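You operate a simulated robot arm through the tools that you are given. There is no shell and no other tool.

Carry out the task below with a simulated two-armed robot. There is one attempt and no reset: what you move stays moved.

Task
Prime the table dispenser's dry lemon pump, then buy one lemon spray.
Fine: tap the STAFF card and push till the screen says PRIMED; pay with the ONE card; one tap each; no other button.

It is judged by the outcome, as a careful person would: the job done as asked, and still so three seconds after it is handed in. It fails if anything else is knocked over, pushed out of place, dropped, spilled or broken.

Robot
Two 7-joint arms with two-finger parallel grippers on one trunk that stands fixed in place. Base frame: the origin is at the foot of the trunk, x ahead of it, y to its left, z up. Lengths are in m, angles in rad, forces in N, time in s.
The left shoulder is at [0.07, 0.156, 1.03], the right one opposite. Each reaches about 1.231 m from its shoulder. Payload 3.91 kg a hand.
The tool frame of a hand sits at the grasp point between the pads (the TCP): z along the fingers, y along the line on which they close. The tips reach 0.03 m beyond it. The gripper opens to 0.11 m. The fingers are 0.02 m wide and 0.01 m thick; the gripper's body (0.048 by 0.112 m) begins 0.055 m behind the TCP.
Orientation is that of the tool frame in the base frame, as a unit quaternion [x, y, z, w]. With the fingers straight down and closing along the base's y, the tool's x points along the base's -x, its y along +y and its z along -z.

Tools
- The arms move only by the tool play_rows. It takes "left_deltas", "right_deltas" or both (then of equal length, played together; a hand with none holds still); each is a list of rows, each a list of 3 entries, a list of its own where there are three numbers: the finger opening in m, from 0 to 0.11, then the shift along the tool's x, y, z in units of 250 mm (1.0 is 250 mm), then the turn, a rotation vector about the tool's x, y, z in units of 120 degrees (1.0 is 120 degrees). In form: [[gripper, [x, y, z], [rx, ry, rz]], ...]. A call has 1 to 20 rows; each row is the pose to reach, as a shift and turn from the pose commanded when the call began, along the tool's axes at that moment. A call with a number of a shift or a turn outside -1 to 1 is refused whole. Rows are played at 5 a second. More than 0.05 m and 0.15 rad between two rows, or a gripper value outside its range, and nothing of the call is played. A pose out of reach is approached as far as the arm can. The call stops where the force on the tool passes 40 N (or 10 N more than at its start, if that is more) or the arm is blocked; 0.2 s more then pass. Each finger travels about 0.108 m/s and halts on what it meets, pressing with about 20 N; the grip force reading is that of the motor and also rises with nothing between the fingers. The clock runs only during rows and for 0.2 s after the last one: add rows that repeat a pose to give the fingers time. The reply holds the time, the measured pose of the TCP, the force on the tool along the base axes, the opening and the grip force, in the units named above and with some noise, with the torque about the TCP (base axes, N m) and any sound that the robot's microphone picked up.
- Cameras (640 x 400 px; columns grow to the right, rows downward): "scene" is now at [0.1441, -0.0191, 1.2819]; the picture's right is [-0.20, -0.98, -0.00], its down [-0.34, 0.07, -0.94] and it looks along [0.92, -0.19, -0.35] (base axes); focal length 258 px, centre (320, 200). "left" rides on the left gripper at [0.072, -0.017, -0.103] in its tool frame; the picture's right is [0.23, 0.97, 0.00], its down [-0.76, 0.18, -0.62] and it looks along [-0.61, 0.14, 0.78] (tool axes); focal length 222 px, centre (320, 200). "right" rides on the right gripper at [0.072, 0.017, -0.103] in its tool frame; the picture's right is [-0.23, 0.97, 0.00], its down [-0.76, -0.18, -0.62] and it looks along [-0.61, -0.14, 0.78] (tool axes); focal length 222 px, centre (320, 200). There is no depth. A picture from a camera that has moved, and an enlarged one, comes with that camera's place and axes in the base frame and with its lens.
- snapshot(camera): a new picture of that camera. The clock stands still meanwhile.
- raise_lower(by): slides the trunk up (or, below 0, down) by that many m; the arms and the scene camera ride with it, the base frame stays. It gives what a move gives, with no picture.
- turn_head(pan, tilt): turns the head with the scene camera to pan (to the left, within 1.501 rad either way) and tilt (down, from -0.506 to 1.204), counted from straight ahead of the robot. It gives what a move gives.
- enlarge(camera, box): a new picture of the part [left, top, right, bottom] of that camera's present view, enlarged. The clock stands still meanwhile.
- job_done(): hands the job in; it is judged then, once.

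Places have to be worked out from the pictures, the camera data and where the tool is seen. Open the grippers and draw the arms clear of the work before you hand the job in, unless the task says otherwise.

The tools are called after "Emit:" by a JSON object that holds its "op" and its "data". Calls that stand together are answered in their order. play_rows: Moves the arms, as the interface text tells. Its arguments: {"type":"object","properties":{"left_deltas":{"type":"array","items":{"type":"array"}},"right_deltas":{"type":"array","items":{"type":"array"}}},"required":[]} The other tools are called the same way: raise_lower (by) moves the trunk up or down; turn_head (pan, tilt) turns the head that bears the scene camera; snapshot (camera) takes a picture; enlarge (camera, box) takes an enlarged picture of a part of a camera's view; job_done () hands the job in.

At the start:

```text
clock: 0.0
left_tcp_pos: [0.6379, 0.0387, 1.1705]
left_orientation: [0.0, 1.0, 0.001, 0.001]
left_contact_force: [0.2, -0.5, 0.7]
left_wrist_torque: [0.0, -0.01, 0.0]
left_opening: 0.1101
left_grip_force: 0.0
right_tcp_pos: [0.54, -0.5128, 1.1535]
right_orientation: [0.0, 1.0, -0.001, 0.0]
right_contact_force: [-0.6, -0.9, 0.1]
right_wrist_torque: [0.06, -0.02, 0.01]
right_opening: 0.1099
right_grip_force: 0.1
trunk travel left (down, up): [-0.475, 0.465]
head pan, tilt (commanded): [-0.206, 0.36]
```

scene: 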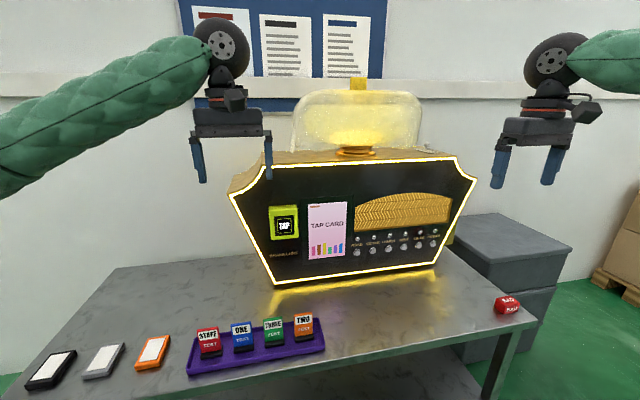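
right: 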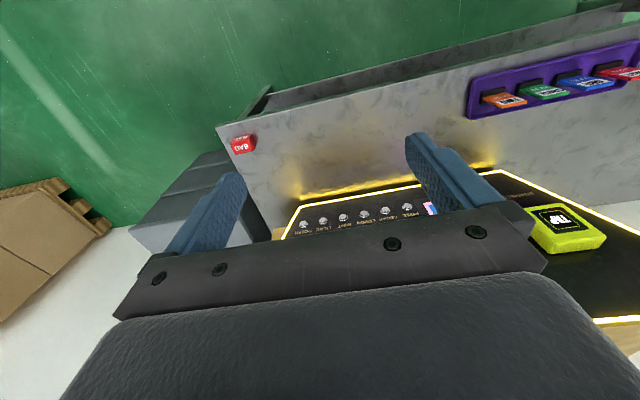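
left: 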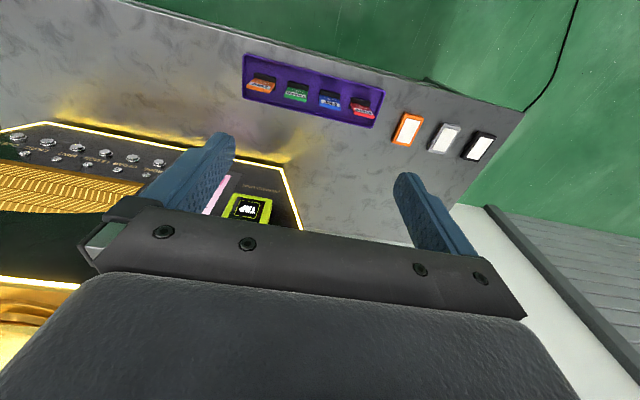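

I start by enlarging the scene view to read the machine's screen, its buttons and the cards.

Emit:
{"op": "enlarge", "data": {"camera": "scene", "box": [230, 170, 480, 290]}}

Emit:
{"op": "enlarge", "data": {"camera": "scene", "box": [170, 290, 350, 390]}}

Emit:
{"op": "enlarge", "data": {"camera": "scene", "box": [340, 220, 450, 270]}}

Emit:
{"op": "enlarge", "data": {"camera": "scene", "box": [180, 0, 400, 110]}}

```text
2.56 times, centred on (355, 230) of scene
camera zoom: at [0.1441, -0.0191, 1.2819], right [-0.2, -0.98, 0.0], down [-0.34, 0.07, -0.94], along [0.92, -0.19, -0.35], focal length 659 px, centre (230, 123)
```

zoom: 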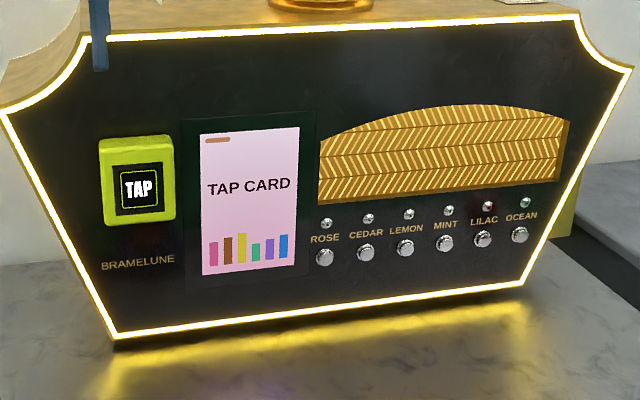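

```text
3.56 times, centred on (260, 340) of scene
camera zoom: at [0.1441, -0.0191, 1.2819], right [-0.2, -0.98, 0.0], down [-0.34, 0.07, -0.94], along [0.92, -0.19, -0.35], focal length 916 px, centre (533, -298)
```

zoom: 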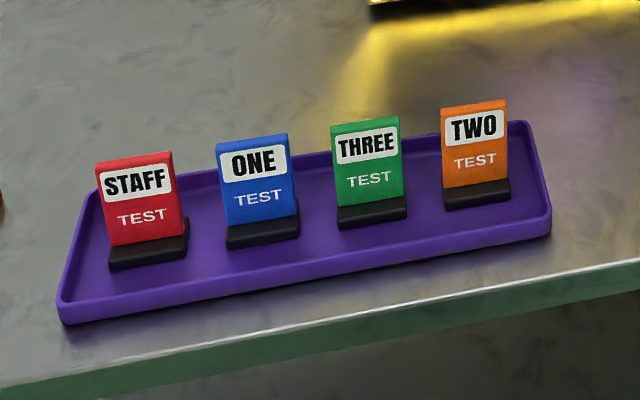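

```text
5.82 times, centred on (395, 245) of scene
camera zoom: at [0.1441, -0.0191, 1.2819], right [-0.2, -0.98, 0.0], down [-0.34, 0.07, -0.94], along [0.92, -0.19, -0.35], focal length 1498 px, centre (-116, -62)
```

zoom: 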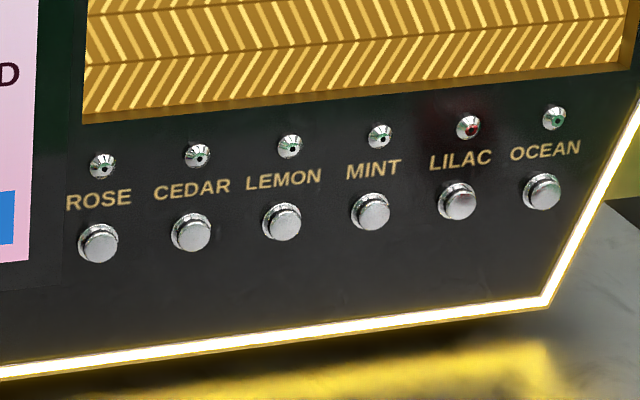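

```text
2.91 times, centred on (290, 55) of scene
camera zoom: at [0.1441, -0.0191, 1.2819], right [-0.2, -0.98, 0.0], down [-0.34, 0.07, -0.94], along [0.92, -0.19, -0.35], focal length 749 px, centre (407, 622)
```

zoom: 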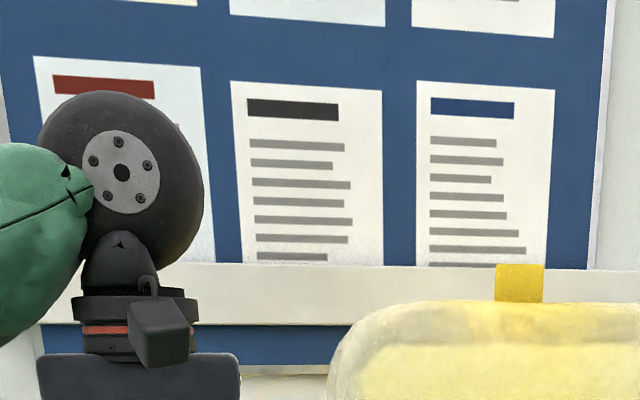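

The tray holds STAFF, ONE, THREE and TWO, each standing in a black foot. The LEMON button is third from the left. I enlarge the wrist views so I can triangulate the positions.

Emit:
{"op": "enlarge", "data": {"camera": "left", "box": [0, 110, 200, 235]}}

Emit:
{"op": "enlarge", "data": {"camera": "left", "box": [230, 40, 400, 146]}}

Emit:
{"op": "enlarge", "data": {"camera": "right", "box": [280, 160, 480, 285]}}

Emit:
{"op": "enlarge", "data": {"camera": "left", "box": [180, 160, 320, 248]}}

Emit:
{"op": "enlarge", "data": {"camera": "right", "box": [450, 20, 640, 140]}}

```text
3.20 times, centred on (100, 172) of left
camera zoom: at [0.5669, 0.0221, 1.2735], right [-0.23, 0.97, 0.0], down [0.76, 0.18, 0.62], along [0.61, 0.14, -0.78], focal length 711 px, centre (1024, 288)
```

zoom: 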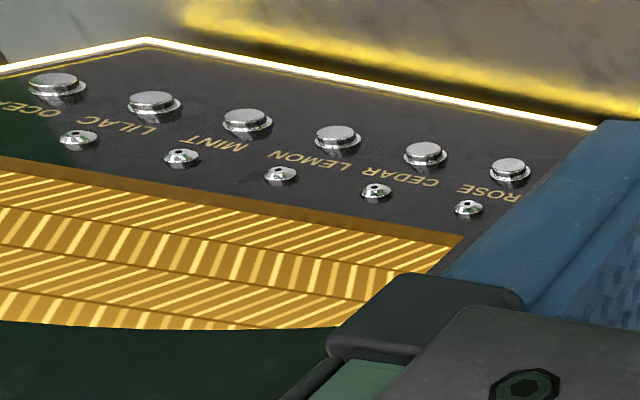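

```text
3.76 times, centred on (315, 93) of left
camera zoom: at [0.5669, 0.0221, 1.2735], right [-0.23, 0.97, 0.0], down [0.76, 0.18, 0.62], along [0.61, 0.14, -0.78], focal length 836 px, centre (339, 603)
```

zoom: 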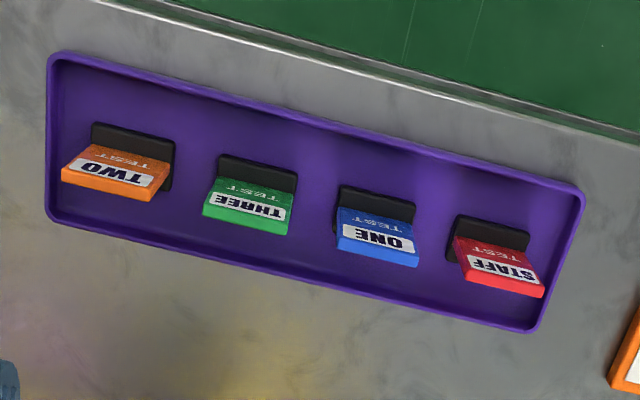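

```text
3.20 times, centred on (380, 222) of right
camera zoom: at [0.4692, -0.4952, 1.2564], right [0.23, 0.97, 0.0], down [0.76, -0.18, 0.62], along [0.61, -0.14, -0.78], focal length 711 px, centre (128, 128)
```

zoom: 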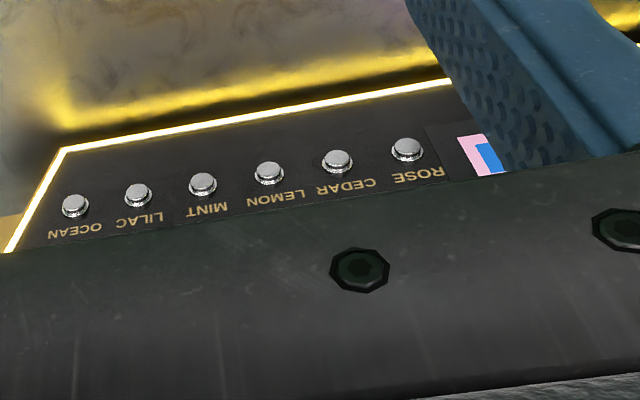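

```text
4.55 times, centred on (250, 204) of left
camera zoom: at [0.5669, 0.0221, 1.2735], right [-0.23, 0.97, 0.0], down [0.76, 0.18, 0.62], along [0.61, 0.14, -0.78], focal length 1010 px, centre (638, 182)
```

zoom: 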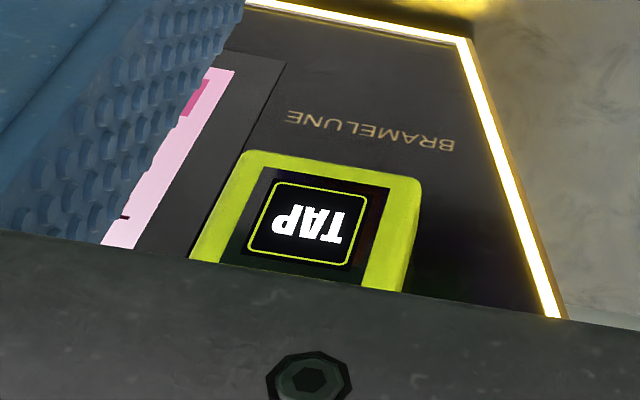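

```text
3.33 times, centred on (545, 80) of right
camera zoom: at [0.4692, -0.4952, 1.2564], right [0.23, 0.97, 0.0], down [0.76, -0.18, 0.62], along [0.61, -0.14, -0.78], focal length 740 px, centre (-430, 600)
```

zoom: 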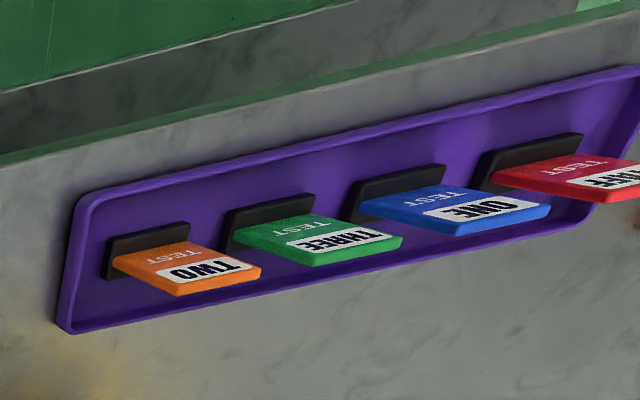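

The triangulation gives TAP at about (0.908, -0.062, 0.910), the LEMON button at about (0.957, -0.467, 0.739), and the STAFF card top at about (0.717, 0.167, 0.72). I look closer at the cards and their feet, and at the reader.

Emit:
{"op": "enlarge", "data": {"camera": "scene", "box": [185, 315, 265, 365]}}

Emit:
{"op": "enlarge", "data": {"camera": "left", "box": [300, 70, 396, 130]}}

Emit:
{"op": "enlarge", "data": {"camera": "scene", "box": [225, 190, 321, 250]}}

Emit:
{"op": "enlarge", "data": {"camera": "scene", "box": [0, 310, 200, 400]}}

```text
8.00 times, centred on (225, 340) of scene
camera zoom: at [0.1441, -0.0191, 1.2819], right [-0.2, -0.98, 0.0], down [-0.34, 0.07, -0.94], along [0.92, -0.19, -0.35], focal length 2060 px, centre (1080, -920)
```

zoom: 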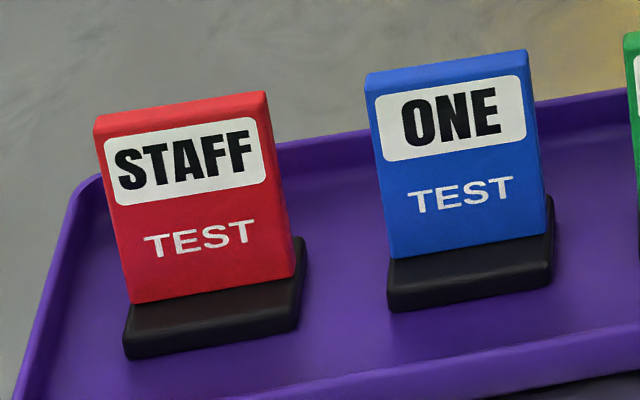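

```text
6.67 times, centred on (348, 100) of left
camera zoom: at [0.5669, 0.0221, 1.2735], right [-0.23, 0.97, 0.0], down [0.76, 0.18, 0.62], along [0.61, 0.14, -0.78], focal length 1481 px, centre (133, 867)
```

zoom: 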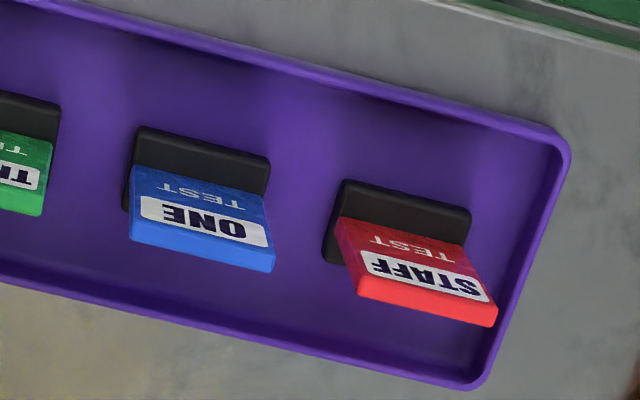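

```text
6.67 times, centred on (273, 220) of scene
camera zoom: at [0.1441, -0.0191, 1.2819], right [-0.2, -0.98, 0.0], down [-0.34, 0.07, -0.94], along [0.92, -0.19, -0.35], focal length 1717 px, centre (633, 67)
```

zoom: 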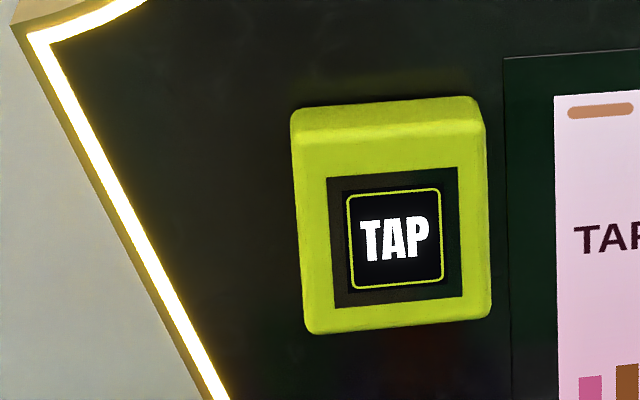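

```text
3.20 times, centred on (100, 355) of scene
camera zoom: at [0.1441, -0.0191, 1.2819], right [-0.2, -0.98, 0.0], down [-0.34, 0.07, -0.94], along [0.92, -0.19, -0.35], focal length 824 px, centre (1024, -296)
```

zoom: 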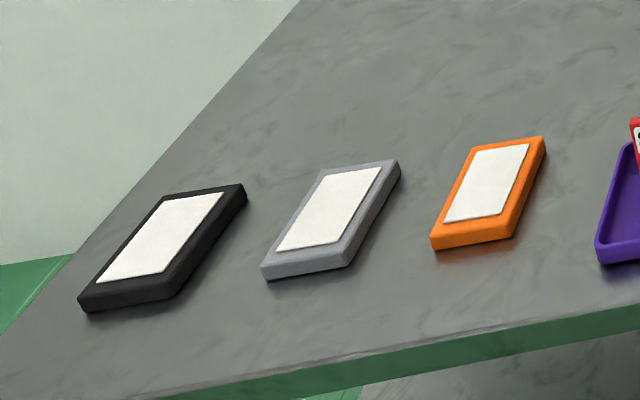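

The panel is close to vertical at x≈0.959, and the cards face the robot. I turn the left hand a quarter so its fingers close along x above the STAFF card. The right hand tilts forward with closed fingers, moving toward the LEMON button.

Emit:
{"op": "play_rows", "data": {"left_deltas": [[0.11, [-0.028, 0.0466, 0.0727], [0, 0, 0.0682]], [0.11, [-0.056, 0.0931, 0.1455], [0, 0, 0.1364]], [0.11, [-0.084, 0.1397, 0.2182], [0, 0, 0.2045]], [0.11, [-0.112, 0.1862, 0.2909], [0, 0, 0.2727]], [0.11, [-0.14, 0.2328, 0.3637], [0, 0, 0.3409]], [0.11, [-0.168, 0.2793, 0.4364], [0, 0, 0.4091]], [0.11, [-0.196, 0.3259, 0.5091], [0, 0, 0.4773]], [0.11, [-0.224, 0.3724, 0.5818], [0, 0, 0.5454]], [0.11, [-0.252, 0.419, 0.6546], [0, 0, 0.6136]], [0.11, [-0.28, 0.4655, 0.7273], [0, 0, 0.6818]], [0.11, [-0.308, 0.512, 0.8], [0, 0, 0.75]]], "right_deltas": [[0.1, [-0.0727, 0.0167, 0.0546], [0, -0.0416, 0]], [0.08, [-0.1455, 0.0335, 0.1091], [0, -0.0833, 0]], [0.06, [-0.2182, 0.0502, 0.1637], [0, -0.1249, 0]], [0.04, [-0.2909, 0.0669, 0.2182], [0, -0.1666, 0]], [0.02, [-0.3637, 0.0837, 0.2728], [0, -0.2082, 0]], [0.0, [-0.4364, 0.1004, 0.3273], [0, -0.2498, 0]], [0.0, [-0.5091, 0.1171, 0.3819], [0, -0.2915, 0]], [0.0, [-0.5818, 0.1338, 0.4364], [0, -0.3331, 0]], [0.0, [-0.6546, 0.1506, 0.491], [0, -0.3748, 0]], [0.0, [-0.7273, 0.1673, 0.5455], [0, -0.4164, 0]], [0.0, [-0.8, 0.184, 0.6], [0, -0.458, 0]]]}}

```text
clock: 2.4
left_tcp_pos: [0.7193, 0.1667, 0.9674]
left_orientation: [0.709, 0.706, -0.001, 0.0]
left_contact_force: [0.7, -0.3, -0.3]
left_wrist_torque: [0.0, 0.02, 0.03]
left_opening: 0.1101
left_grip_force: 0.1
right_tcp_pos: [0.7402, -0.4661, 1.0005]
right_orientation: [0.0, 0.887, 0.001, 0.461]
right_contact_force: [-0.3, -0.2, -0.6]
right_wrist_torque: [-0.01, 0.02, -0.03]
right_opening: 0.0
right_grip_force: 20.1
trunk travel left (down, up): [-0.475, 0.465]
head pan, tilt (commanded): [-0.206, 0.36]
```

Both hands reached their poses. I take pictures from all three cameras to refine the positions.

Emit:
{"op": "snapshot", "data": {"camera": "scene"}}

Emit:
{"op": "snapshot", "data": {"camera": "left"}}

Emit:
{"op": "snapshot", "data": {"camera": "right"}}

```text
taken
camera scene: at [0.1451, -0.0191, 1.2818], right [-0.2, -0.98, 0.0], down [-0.35, 0.07, -0.94], along [0.92, -0.19, -0.35], focal length 258 px, centre (320, 200)
```

scene: 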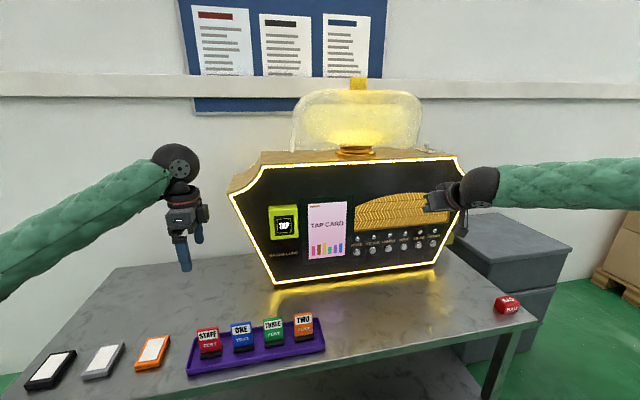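

```text
taken
camera left: at [0.7026, 0.2379, 1.0726], right [0.97, 0.23, 0.0], down [0.18, -0.76, 0.62], along [0.14, -0.61, -0.78], focal length 222 px, centre (320, 200)
```

left: 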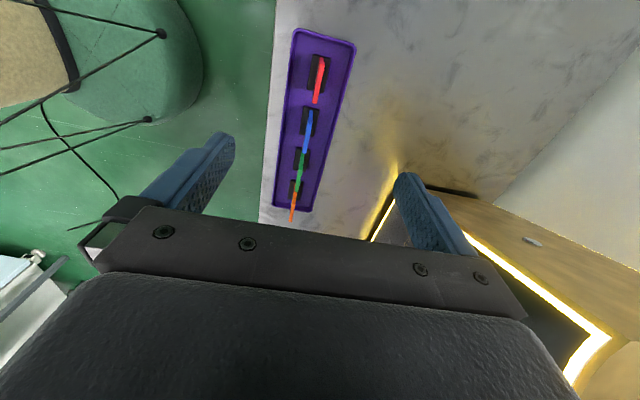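

```text
taken
camera right: at [0.6154, -0.4497, 1.0018], right [0.13, 0.97, 0.19], down [-0.07, -0.18, 0.98], along [0.99, -0.14, 0.05], focal length 222 px, centre (320, 200)
```

right: 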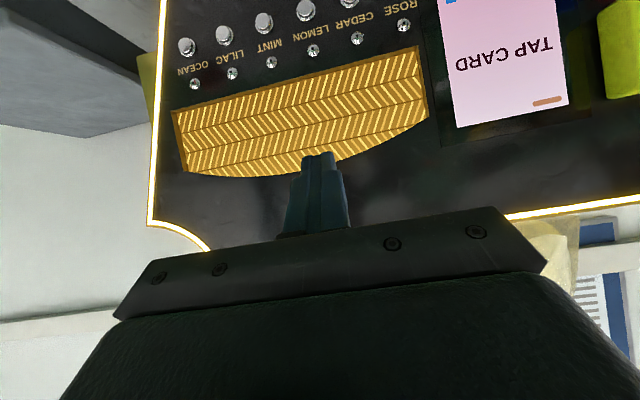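

I zoom into the left wrist view of the tray to place the STAFF card's edges.

Emit:
{"op": "enlarge", "data": {"camera": "left", "box": [256, 25, 384, 105]}}

Emit:
{"op": "enlarge", "data": {"camera": "scene", "box": [185, 315, 265, 365]}}

Emit:
{"op": "enlarge", "data": {"camera": "right", "box": [170, 0, 430, 100]}}

```text
5.00 times, centred on (320, 65) of left
camera zoom: at [0.7026, 0.2379, 1.0726], right [0.97, 0.23, 0.0], down [0.18, -0.76, 0.62], along [0.14, -0.61, -0.78], focal length 1111 px, centre (320, 875)
```

zoom: 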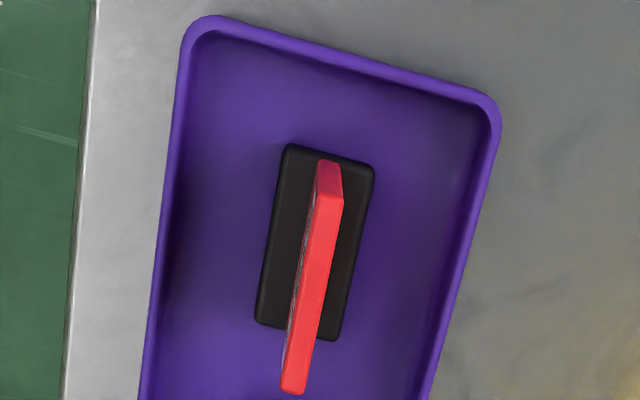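

```text
8.00 times, centred on (225, 340) of scene
camera zoom: at [0.1451, -0.0191, 1.2818], right [-0.2, -0.98, 0.0], down [-0.35, 0.07, -0.94], along [0.92, -0.19, -0.35], focal length 2060 px, centre (1080, -920)
```

zoom: 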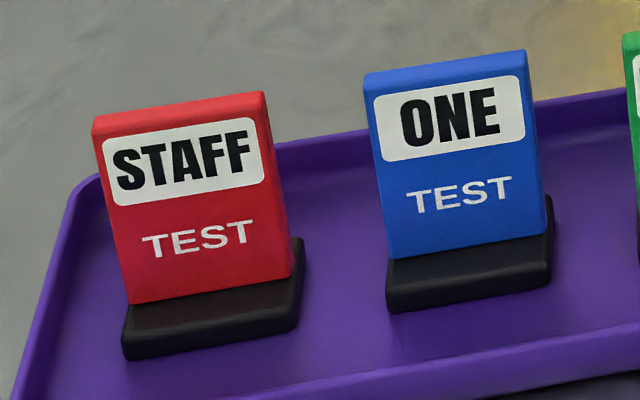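

```text
2.46 times, centred on (300, 50) of right
camera zoom: at [0.6154, -0.4497, 1.0018], right [0.13, 0.97, 0.19], down [-0.07, -0.18, 0.98], along [0.99, -0.14, 0.05], focal length 547 px, centre (369, 569)
```

zoom: 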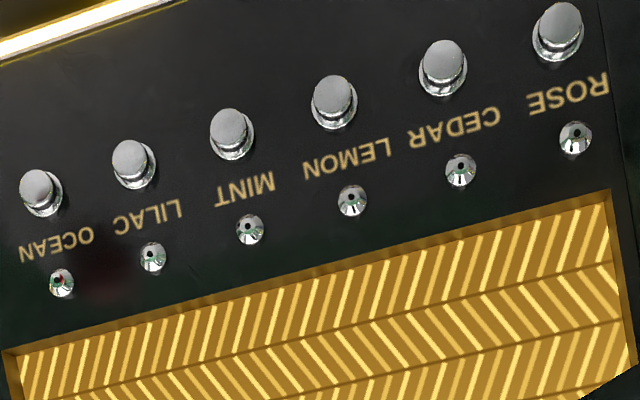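

The STAFF card's top centre is at about (0.716, 0.169, 0.722), roughly 7 mm thick and aligned with y. I lower the left hand with the fingers 6 cm apart, so the tips sit about 24 mm below the card's top.

Emit:
{"op": "play_rows", "data": {"left_deltas": [[0.09, [0.003, -0.004, 0.1], [0, 0, 0]], [0.06, [0.006, -0.008, 0.25], [0, 0, 0]], [0.06, [0.009, -0.013, 0.4], [0, 0, 0]], [0.06, [0.009, -0.013, 0.55], [0, 0, 0]], [0.06, [0.009, -0.013, 0.68], [0, 0, 0]], [0.06, [0.009, -0.013, 0.78], [0, 0, 0]], [0.06, [0.009, -0.013, 0.86], [0, 0, 0]], [0.06, [0.009, -0.013, 0.92], [0, 0, 0]], [0.06, [0.009, -0.013, 0.958], [0, 0, 0]]]}}

Emit:
{"op": "snapshot", "data": {"camera": "left"}}

Emit:
{"op": "enlarge", "data": {"camera": "scene", "box": [150, 270, 310, 370]}}

```text
clock: 4.4
left_tcp_pos: [0.7132, 0.1692, 0.7308]
left_orientation: [0.706, 0.708, 0.0, -0.001]
left_contact_force: [-0.5, -0.4, -0.5]
left_wrist_torque: [-0.01, -0.01, 0.02]
left_opening: 0.0599
left_grip_force: 0.1
right_tcp_pos: [0.7403, -0.4673, 1.0025]
right_orientation: [0.0, 0.887, 0.0, 0.462]
right_contact_force: [0.1, 0.3, 0.3]
right_wrist_torque: [-0.02, 0.0, -0.03]
right_opening: 0.0
right_grip_force: 20.0
trunk travel left (down, up): [-0.475, 0.465]
head pan, tilt (commanded): [-0.206, 0.36]
```

```text
taken
camera left: at [0.6957, 0.2422, 0.8344], right [0.97, 0.23, 0.0], down [0.18, -0.76, 0.62], along [0.14, -0.61, -0.78], focal length 222 px, centre (320, 200)
```

left: 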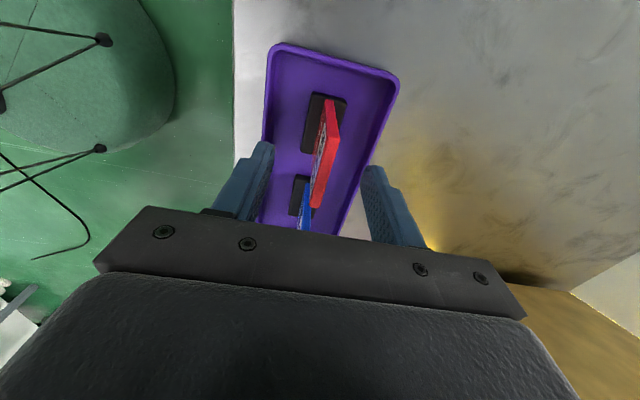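

```text
4.00 times, centred on (230, 320) of scene
camera zoom: at [0.1442, -0.019, 1.2819], right [-0.2, -0.98, 0.0], down [-0.34, 0.07, -0.94], along [0.92, -0.19, -0.35], focal length 1030 px, centre (680, -280)
```

zoom: 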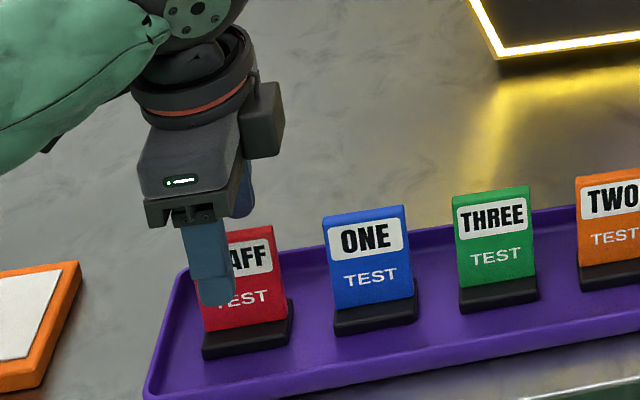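

The fingers straddle the STAFF card. I zoom in on the wrist view to check that the card is centred between them along y.

Emit:
{"op": "enlarge", "data": {"camera": "left", "box": [240, 80, 400, 240]}}

```text
2.50 times, centred on (320, 160) of left
camera zoom: at [0.6957, 0.2422, 0.8344], right [0.97, 0.23, 0.0], down [0.18, -0.76, 0.62], along [0.14, -0.61, -0.78], focal length 555 px, centre (320, 300)
```

zoom: 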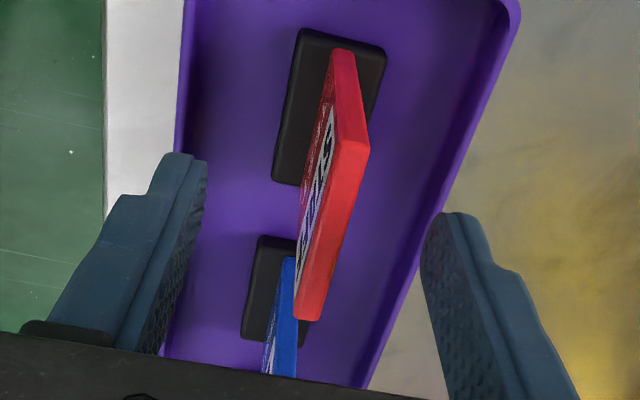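

The card's centre is at about (0.714, 0.170), within 1 mm of the TCP. I lower 6 mm more and close.

Emit:
{"op": "play_rows", "data": {"left_deltas": [[0.06, [0.002, 0.002, 0.024], [0, 0, 0]], [0.03, [0.002, 0.002, 0.024], [0, 0, 0]], [0.0, [0.002, 0.002, 0.024], [0, 0, 0]], [0.0, [0.002, 0.002, 0.024], [0, 0, 0]], [0.0, [0.002, 0.002, 0.024], [0, 0, 0]], [0.0, [0.002, 0.002, 0.024], [0, 0, 0]]]}}

Emit:
{"op": "enlarge", "data": {"camera": "left", "box": [240, 80, 400, 240]}}

```text
clock: 5.8
left_tcp_pos: [0.7123, 0.1698, 0.7251]
left_orientation: [0.707, 0.707, 0.0, 0.001]
left_contact_force: [-0.7, -0.2, 0.4]
left_wrist_torque: [0.0, 0.01, 0.0]
left_opening: 0.0071
left_grip_force: 20.4
right_tcp_pos: [0.7399, -0.4671, 1.0026]
right_orientation: [0.0, 0.887, 0.0, 0.461]
right_contact_force: [-0.3, -0.2, -0.9]
right_wrist_torque: [-0.02, 0.03, -0.03]
right_opening: 0.0
right_grip_force: 20.1
trunk travel left (down, up): [-0.475, 0.465]
head pan, tilt (commanded): [-0.206, 0.36]
```

```text
2.50 times, centred on (320, 160) of left
camera zoom: at [0.696, 0.2426, 0.8282], right [0.97, 0.23, 0.0], down [0.18, -0.76, 0.62], along [0.14, -0.61, -0.78], focal length 555 px, centre (320, 300)
```

zoom: 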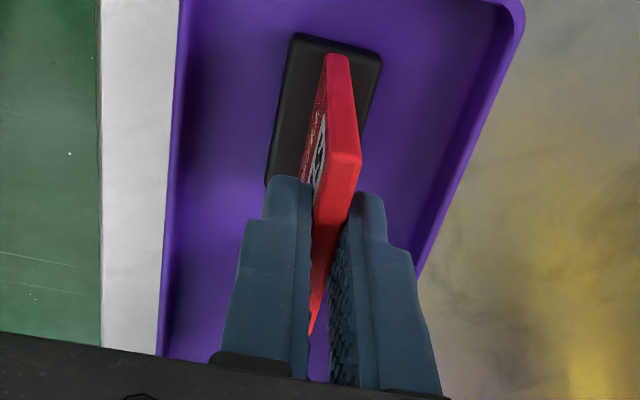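

The card is gripped at 7.1 mm. I lift 4 cm slowly, then check that it comes out and whether the foot stays behind.

Emit:
{"op": "play_rows", "data": {"left_deltas": [[0.0, [0, 0, -0.02], [0, 0, 0]], [0.0, [0, 0, -0.04], [0, 0, 0]], [0.0, [0, 0, -0.07], [0, 0, 0]], [0.0, [0, 0, -0.1], [0, 0, 0]], [0.0, [0, 0, -0.13], [0, 0, 0]], [0.0, [0, 0, -0.16], [0, 0, 0]]]}}

Emit:
{"op": "snapshot", "data": {"camera": "left"}}

Emit:
{"op": "enlarge", "data": {"camera": "scene", "box": [150, 270, 310, 370]}}

```text
clock: 7.2
left_tcp_pos: [0.7134, 0.1692, 0.7636]
left_orientation: [0.707, 0.707, 0.0, 0.0]
left_contact_force: [-0.7, 0.7, -0.7]
left_wrist_torque: [-0.02, 0.02, 0.0]
left_opening: 0.0073
left_grip_force: 20.3
right_tcp_pos: [0.7394, -0.4664, 1.0033]
right_orientation: [-0.001, 0.887, 0.0, 0.461]
right_contact_force: [-0.7, 0.1, 0.4]
right_wrist_torque: [0.02, 0.0, -0.02]
right_opening: 0.0002
right_grip_force: 20.0
trunk travel left (down, up): [-0.475, 0.465]
head pan, tilt (commanded): [-0.206, 0.36]
```

```text
taken
camera left: at [0.696, 0.2428, 0.8675], right [0.97, 0.23, 0.0], down [0.18, -0.76, 0.62], along [0.14, -0.61, -0.78], focal length 222 px, centre (320, 200)
```

left: 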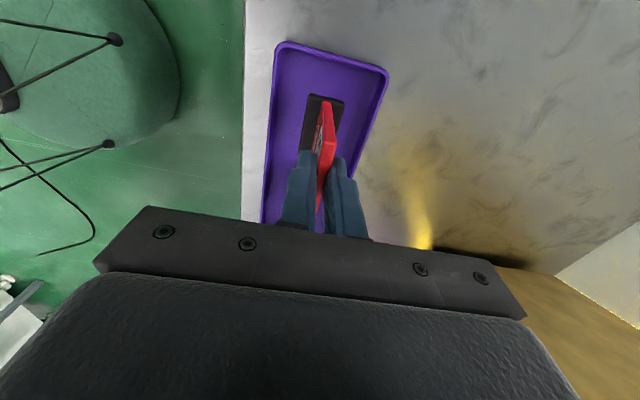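

```text
4.00 times, centred on (230, 320) of scene
camera zoom: at [0.1441, -0.019, 1.2819], right [-0.2, -0.98, 0.0], down [-0.34, 0.07, -0.94], along [0.92, -0.19, -0.35], focal length 1030 px, centre (680, -280)
```

zoom: 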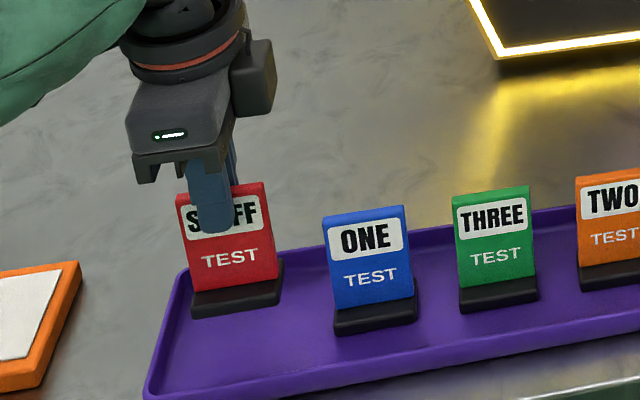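

The black foot lifts with the card, so each card stands on its own foot and I will later set it back in the tray. Next I raise STAFF to a spot about 13 cm in front of the reader and bring the right fingers to about 6 cm from the LEMON button, which I place at about (0.954, -0.466, 0.739).

Emit:
{"op": "play_rows", "data": {"left_deltas": [[0.0, [0, 0, -0.15], [0, 0, 0]], [0.0, [0, 0, -0.3], [0, 0, 0]], [0.0, [0, 0, -0.45], [0, 0, 0]], [0.0, [0, 0, -0.6], [0, 0, 0]], [0.0, [-0.1, 0.02, -0.7], [0, 0, 0]], [0.0, [-0.25, 0.06, -0.76], [0, 0, 0]], [0.0, [-0.4, 0.12, -0.76], [0, 0, 0]], [0.0, [-0.55, 0.18, -0.76], [0, 0, 0]], [0.0, [-0.7, 0.22, -0.76], [0, 0, 0]], [0.0, [-0.82, 0.25, -0.76], [0, 0, 0]], [0.0, [-0.924, 0.268, -0.76], [0, 0, 0]]], "right_deltas": [[0.0, [0.0495, 0, 0.0904], [0, 0, 0]], [0.0, [0.0991, 0, 0.1807], [0, 0, 0]], [0.0, [0.1486, 0, 0.2711], [0, 0, 0]], [0.0, [0.1982, 0, 0.3615], [0, 0, 0]], [0.0, [0.2477, 0, 0.4518], [0, 0, 0]], [0.0, [0.2973, 0, 0.5422], [0, 0, 0]], [0.0, [0.3468, 0, 0.6325], [0, 0, 0]], [0.0, [0.3964, 0, 0.7229], [0, 0, 0]], [0.0, [0.4459, 0, 0.8133], [0, 0, 0]], [0.0, [0.4955, 0, 0.9036], [0, 0, 0]], [0.0, [0.545, 0, 0.994], [0, 0, 0]]]}}

Emit:
{"op": "snapshot", "data": {"camera": "scene"}}

Emit:
{"op": "snapshot", "data": {"camera": "left"}}

Emit:
{"op": "snapshot", "data": {"camera": "right"}}

```text
clock: 9.6
left_tcp_pos: [0.7824, -0.0598, 0.9532]
left_orientation: [0.707, 0.707, 0.0, -0.001]
left_contact_force: [-0.3, 0.1, -1.1]
left_wrist_torque: [0.05, 0.02, 0.0]
left_opening: 0.007
left_grip_force: 20.5
right_tcp_pos: [0.8674, -0.4666, 0.7472]
right_orientation: [0.0, 0.887, 0.001, 0.461]
right_contact_force: [0.3, -0.5, 0.8]
right_wrist_torque: [-0.01, -0.02, -0.01]
right_opening: 0.0
right_grip_force: 20.4
trunk travel left (down, up): [-0.475, 0.465]
head pan, tilt (commanded): [-0.206, 0.36]
```

```text
taken
camera scene: at [0.1451, -0.0199, 1.2817], right [-0.2, -0.98, 0.0], down [-0.35, 0.07, -0.94], along [0.92, -0.19, -0.35], focal length 258 px, centre (320, 200)
```

scene: 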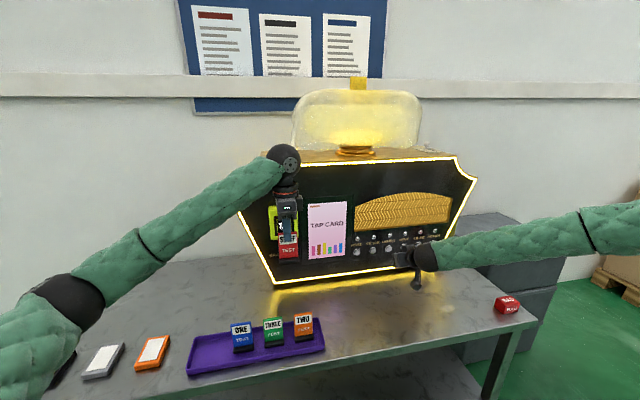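

```text
taken
camera left: at [0.7651, 0.0124, 1.0563], right [0.97, 0.23, 0.0], down [0.18, -0.76, 0.62], along [0.14, -0.61, -0.78], focal length 222 px, centre (320, 200)
```

left: 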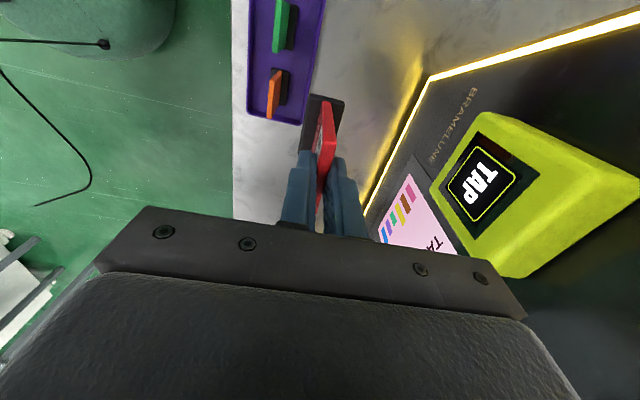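

```text
taken
camera right: at [0.7417, -0.4488, 0.7468], right [0.13, 0.97, 0.19], down [-0.07, -0.18, 0.98], along [0.99, -0.14, 0.05], focal length 222 px, centre (320, 200)
```

right: 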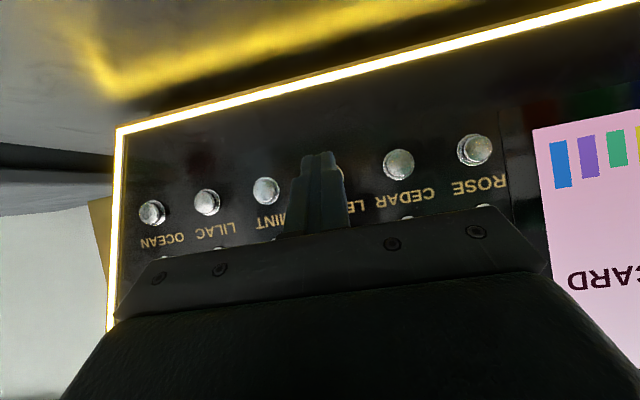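

The right fingertips line up with LEMON. Before tapping, I look closely at the reader's shape from the left wrist and from the scene camera.

Emit:
{"op": "enlarge", "data": {"camera": "left", "box": [400, 80, 640, 300]}}

Emit:
{"op": "enlarge", "data": {"camera": "scene", "box": [255, 190, 351, 270]}}

Emit:
{"op": "enlarge", "data": {"camera": "left", "box": [270, 80, 390, 240]}}

```text
1.82 times, centred on (520, 190) of left
camera zoom: at [0.7651, 0.0124, 1.0563], right [0.97, 0.23, 0.0], down [0.18, -0.76, 0.62], along [0.14, -0.61, -0.78], focal length 404 px, centre (-44, 218)
```

zoom: 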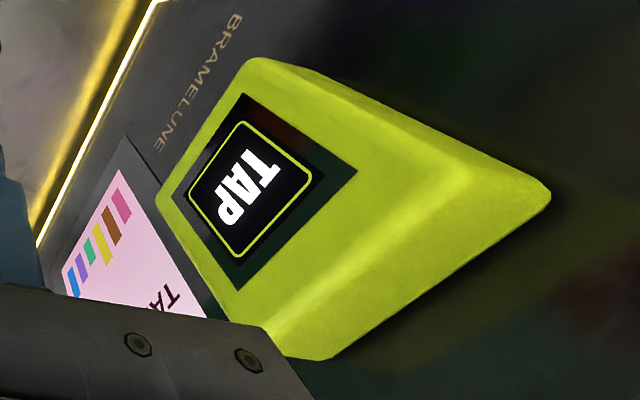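

```text
5.00 times, centred on (303, 230) of scene
camera zoom: at [0.1451, -0.0199, 1.2817], right [-0.2, -0.98, 0.0], down [-0.35, 0.07, -0.94], along [0.92, -0.19, -0.35], focal length 1288 px, centre (405, 50)
```

zoom: 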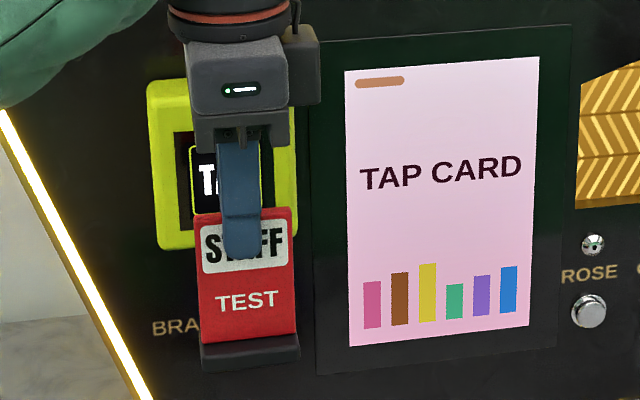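

```text
2.50 times, centred on (330, 160) of left
camera zoom: at [0.7651, 0.0124, 1.0563], right [0.97, 0.23, 0.0], down [0.18, -0.76, 0.62], along [0.14, -0.61, -0.78], focal length 555 px, centre (295, 300)
```

zoom: 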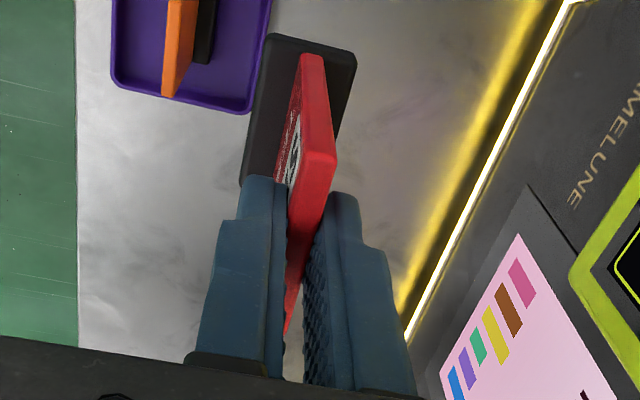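

The reader's face centre comes out at about (0.923, -0.062, 0.898). I tilt the card slightly, bottom forward, and bring it to about 5 cm from the reader. From there I will creep in and listen for a beep.

Emit:
{"op": "play_rows", "data": {"left_deltas": [[0.0, [-0.001, 0.08, 0.022], [-0.018, 0, 0]], [0.0, [-0.002, 0.16, 0.044], [-0.036, 0, 0]], [0.0, [-0.003, 0.24, 0.066], [-0.054, 0, 0]], [0.0, [-0.004, 0.32, 0.088], [-0.0716, 0, 0]]]}}

Emit:
{"op": "snapshot", "data": {"camera": "left"}}

Emit:
{"op": "enlarge", "data": {"camera": "scene", "box": [255, 190, 351, 270]}}

```text
clock: 10.6
left_tcp_pos: [0.8616, -0.0604, 0.9311]
left_orientation: [0.705, 0.705, 0.052, 0.053]
left_contact_force: [0.1, 0.2, -1.0]
left_wrist_torque: [0.0, -0.02, 0.03]
left_opening: 0.0071
left_grip_force: 19.5
right_tcp_pos: [0.8658, -0.466, 0.7483]
right_orientation: [-0.001, 0.887, 0.0, 0.461]
right_contact_force: [0.0, -0.1, 0.5]
right_wrist_torque: [0.01, -0.02, 0.0]
right_opening: 0.0
right_grip_force: 19.8
trunk travel left (down, up): [-0.475, 0.465]
head pan, tilt (commanded): [-0.206, 0.36]
```

```text
taken
camera left: at [0.8294, 0.0115, 1.032], right [0.96, 0.23, 0.14], down [0.08, -0.76, 0.64], along [0.26, -0.61, -0.75], focal length 222 px, centre (320, 200)
```

left: 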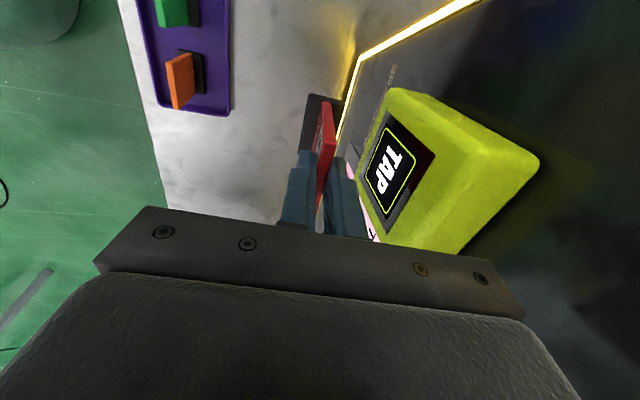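

```text
5.00 times, centred on (303, 230) of scene
camera zoom: at [0.1445, -0.0191, 1.2818], right [-0.2, -0.98, 0.0], down [-0.35, 0.07, -0.94], along [0.92, -0.19, -0.35], focal length 1288 px, centre (405, 50)
```

zoom: 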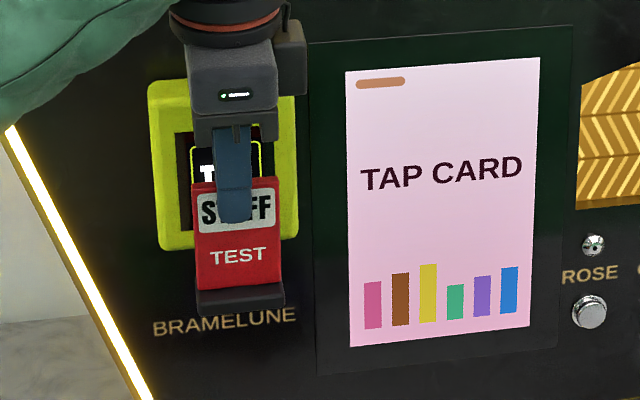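

No sound yet, and the card is about 5 cm from the reader. I creep 2 cm forward and check.

Emit:
{"op": "play_rows", "data": {"left_deltas": [[0.0, [0, 0.0396, 0.006], [0, 0, 0]], [0.0, [0, 0.0791, 0.0119], [0, 0, 0]]]}}

Emit:
{"op": "enlarge", "data": {"camera": "scene", "box": [255, 190, 351, 270]}}

Emit:
{"op": "snapshot", "data": {"camera": "left"}}

```text
clock: 11.2
left_tcp_pos: [0.8821, -0.0594, 0.9319]
left_orientation: [0.706, 0.705, 0.052, 0.053]
left_contact_force: [1.2, -0.4, -1.1]
left_wrist_torque: [-0.03, 0.0, 0.01]
left_opening: 0.0075
left_grip_force: 20.2
right_tcp_pos: [0.8664, -0.466, 0.7481]
right_orientation: [0.0, 0.887, 0.0, 0.461]
right_contact_force: [-0.1, 0.3, 0.5]
right_wrist_torque: [0.02, 0.02, 0.01]
right_opening: 0.0002
right_grip_force: 19.8
trunk travel left (down, up): [-0.475, 0.465]
head pan, tilt (commanded): [-0.206, 0.36]
```

```text
5.00 times, centred on (303, 230) of scene
camera zoom: at [0.1444, -0.0192, 1.2818], right [-0.2, -0.98, 0.0], down [-0.35, 0.07, -0.94], along [0.92, -0.19, -0.35], focal length 1288 px, centre (405, 50)
```

zoom: 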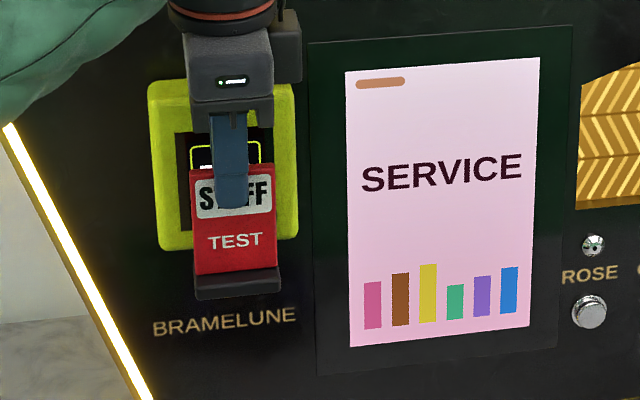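

```text
taken
camera left: at [0.8497, 0.0116, 1.0317], right [0.96, 0.23, 0.14], down [0.08, -0.76, 0.64], along [0.26, -0.61, -0.75], focal length 222 px, centre (320, 200)
```

left: 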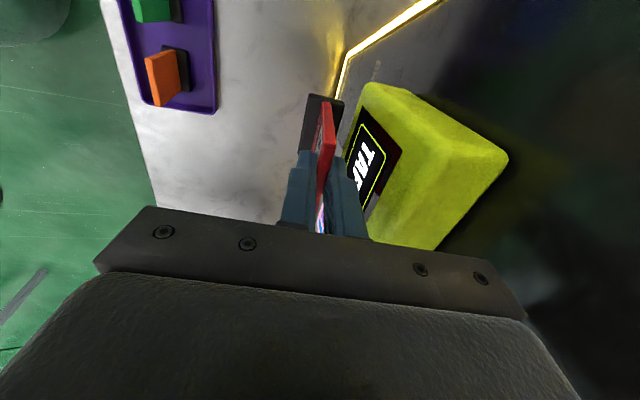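

The screen now says SERVICE, so the STAFF tap registered. I pull the card straight back 12 cm and bring the right fingertips to just short of the LEMON button.

Emit:
{"op": "play_rows", "data": {"left_deltas": [[0.0, [0, -0.1582, -0.0238], [0, 0, 0]], [0.0, [0, -0.3165, -0.0477], [0, 0, 0]], [0.0, [0, -0.4747, -0.0715], [0, 0, 0]]], "right_deltas": [[0.0, [-0.0414, 0, 0.0589], [0, 0, 0]], [0.0, [-0.0782, 0, 0.1113], [0, 0, 0]], [0.0, [-0.115, 0, 0.1636], [0, 0, 0]]]}}

Emit:
{"op": "enlarge", "data": {"camera": "scene", "box": [300, 190, 450, 290]}}

Emit:
{"op": "enlarge", "data": {"camera": "right", "box": [220, 80, 440, 240]}}

```text
clock: 12.0
left_tcp_pos: [0.7618, -0.0614, 0.9334]
left_orientation: [0.705, 0.705, 0.052, 0.052]
left_contact_force: [0.1, 0.8, -0.5]
left_wrist_torque: [-0.02, -0.01, 0.05]
left_opening: 0.0073
left_grip_force: 19.9
right_tcp_pos: [0.918, -0.467, 0.7488]
right_orientation: [0.001, 0.888, 0.0, 0.461]
right_contact_force: [0.1, 0.2, 0.8]
right_wrist_torque: [0.03, -0.03, 0.0]
right_opening: 0.0001
right_grip_force: 20.2
trunk travel left (down, up): [-0.475, 0.465]
head pan, tilt (commanded): [-0.206, 0.36]
```

```text
4.00 times, centred on (375, 240) of scene
camera zoom: at [0.144, -0.0185, 1.2819], right [-0.2, -0.98, 0.0], down [-0.34, 0.07, -0.94], along [0.92, -0.19, -0.35], focal length 1030 px, centre (100, 40)
```

zoom: 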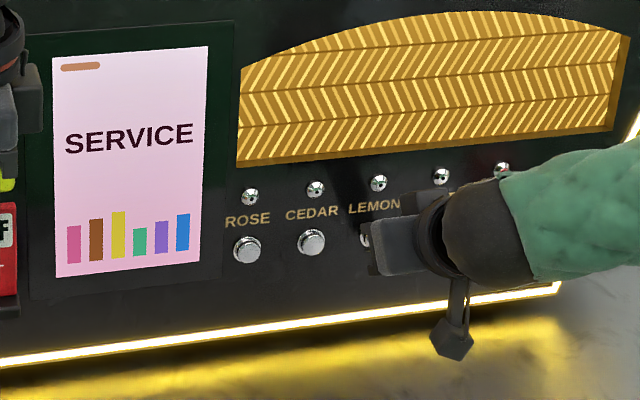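

```text
2.50 times, centred on (330, 160) of right
camera zoom: at [0.7915, -0.4498, 0.749], right [0.13, 0.97, 0.19], down [-0.07, -0.18, 0.98], along [0.99, -0.14, 0.05], focal length 555 px, centre (295, 300)
```

zoom: 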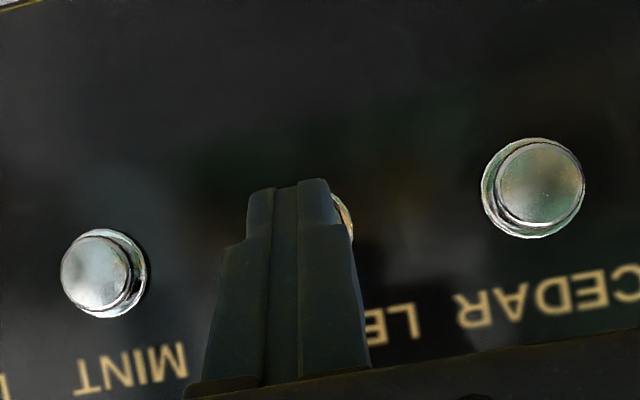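

The fingertips cover the LEMON button alone, with MINT and CEDAR clear on either side. I push forward in small steps, watching the force.

Emit:
{"op": "play_rows", "data": {"right_deltas": [[0.0, [-0.0092, 0, 0.0131], [0, 0, 0]], [0.0, [-0.0184, 0, 0.0262], [0, 0, 0]]]}}

Emit:
{"op": "enlarge", "data": {"camera": "scene", "box": [300, 190, 450, 290]}}

```text
clock: 12.6
left_tcp_pos: [0.7622, -0.0605, 0.9335]
left_orientation: [0.706, 0.705, 0.052, 0.052]
left_contact_force: [0.5, 0.2, -0.3]
left_wrist_torque: [-0.01, 0.02, 0.02]
left_opening: 0.0068
left_grip_force: 20.1
right_tcp_pos: [0.9245, -0.4672, 0.7497]
right_orientation: [0.0, 0.887, 0.0, 0.461]
right_contact_force: [-2.0, 0.6, -0.9]
right_wrist_torque: [0.0, -0.02, 0.03]
right_opening: 0.0001
right_grip_force: 19.7
trunk travel left (down, up): [-0.475, 0.465]
head pan, tilt (commanded): [-0.206, 0.36]
heard: click
```

```text
4.00 times, centred on (375, 240) of scene
camera zoom: at [0.1442, -0.0192, 1.2819], right [-0.2, -0.98, 0.0], down [-0.35, 0.07, -0.94], along [0.92, -0.19, -0.35], focal length 1030 px, centre (100, 40)
```

zoom: 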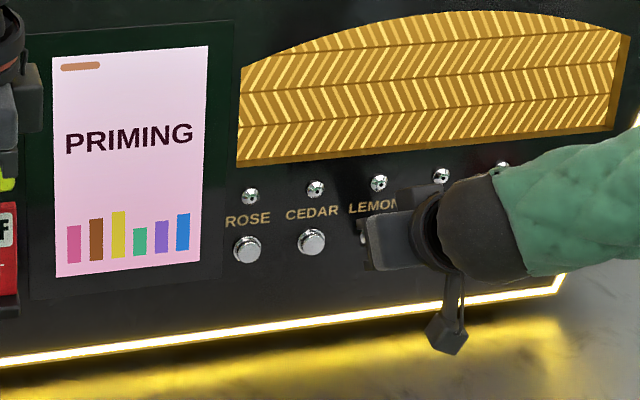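

I heard a click and the screen says PRIMING. I hold the button in briefly to see whether it progresses.

Emit:
{"op": "play_rows", "data": {"right_deltas": [[0.0, [0, 0, 0], [0, 0, 0]], [0.0, [0, 0, 0], [0, 0, 0]], [0.0, [0, 0, 0], [0, 0, 0]]]}}

Emit:
{"op": "enlarge", "data": {"camera": "scene", "box": [300, 190, 450, 290]}}

```text
clock: 13.4
left_tcp_pos: [0.7622, -0.0589, 0.9324]
left_orientation: [0.705, 0.705, 0.051, 0.052]
left_contact_force: [-0.1, -1.0, 0.5]
left_wrist_torque: [0.02, 0.0, -0.01]
left_opening: 0.0071
left_grip_force: 19.3
right_tcp_pos: [0.9245, -0.4662, 0.749]
right_orientation: [-0.001, 0.887, 0.001, 0.461]
right_contact_force: [-1.7, 0.6, 0.7]
right_wrist_torque: [0.01, 0.02, 0.06]
right_opening: 0.0003
right_grip_force: 19.8
trunk travel left (down, up): [-0.475, 0.465]
head pan, tilt (commanded): [-0.206, 0.36]
```

```text
4.00 times, centred on (375, 240) of scene
camera zoom: at [0.1442, -0.0191, 1.2819], right [-0.2, -0.98, 0.0], down [-0.35, 0.07, -0.94], along [0.92, -0.19, -0.35], focal length 1030 px, centre (100, 40)
```

zoom: 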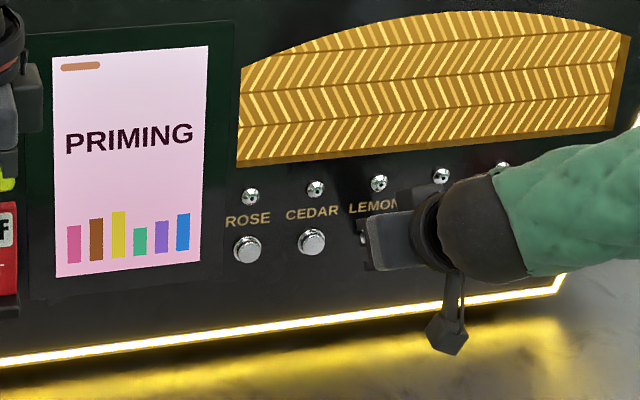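

Holding does not change the screen, so it probably counts strokes. I release fully, press again, and check the screen.

Emit:
{"op": "play_rows", "data": {"right_deltas": [[0.0, [0.0092, 0, -0.0131], [0, 0, 0]], [0.0, [0.0184, 0, -0.0262], [0, 0, 0]]]}}

Emit:
{"op": "enlarge", "data": {"camera": "scene", "box": [300, 190, 450, 290]}}

```text
clock: 14.0
left_tcp_pos: [0.762, -0.0614, 0.9318]
left_orientation: [0.705, 0.706, 0.053, 0.052]
left_contact_force: [-0.4, 0.0, -0.8]
left_wrist_torque: [0.01, 0.01, 0.03]
left_opening: 0.0071
left_grip_force: 19.9
right_tcp_pos: [0.9149, -0.4669, 0.7488]
right_orientation: [0.0, 0.888, 0.0, 0.46]
right_contact_force: [-0.5, 0.4, -1.0]
right_wrist_torque: [-0.01, 0.01, -0.04]
right_opening: 0.0
right_grip_force: 20.1
trunk travel left (down, up): [-0.475, 0.465]
head pan, tilt (commanded): [-0.206, 0.36]
```

```text
4.00 times, centred on (375, 240) of scene
camera zoom: at [0.1443, -0.0191, 1.2819], right [-0.2, -0.98, 0.0], down [-0.35, 0.07, -0.94], along [0.92, -0.19, -0.35], focal length 1030 px, centre (100, 40)
```

zoom: 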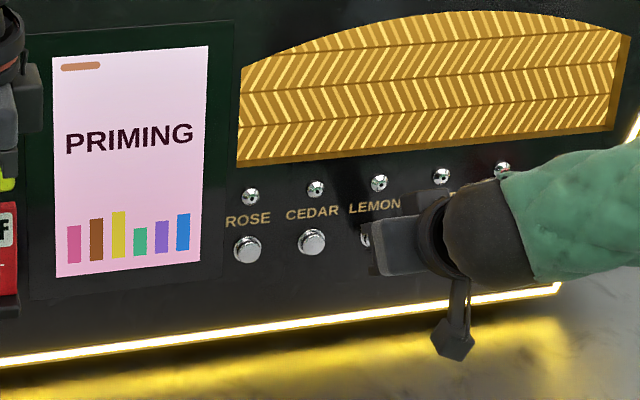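

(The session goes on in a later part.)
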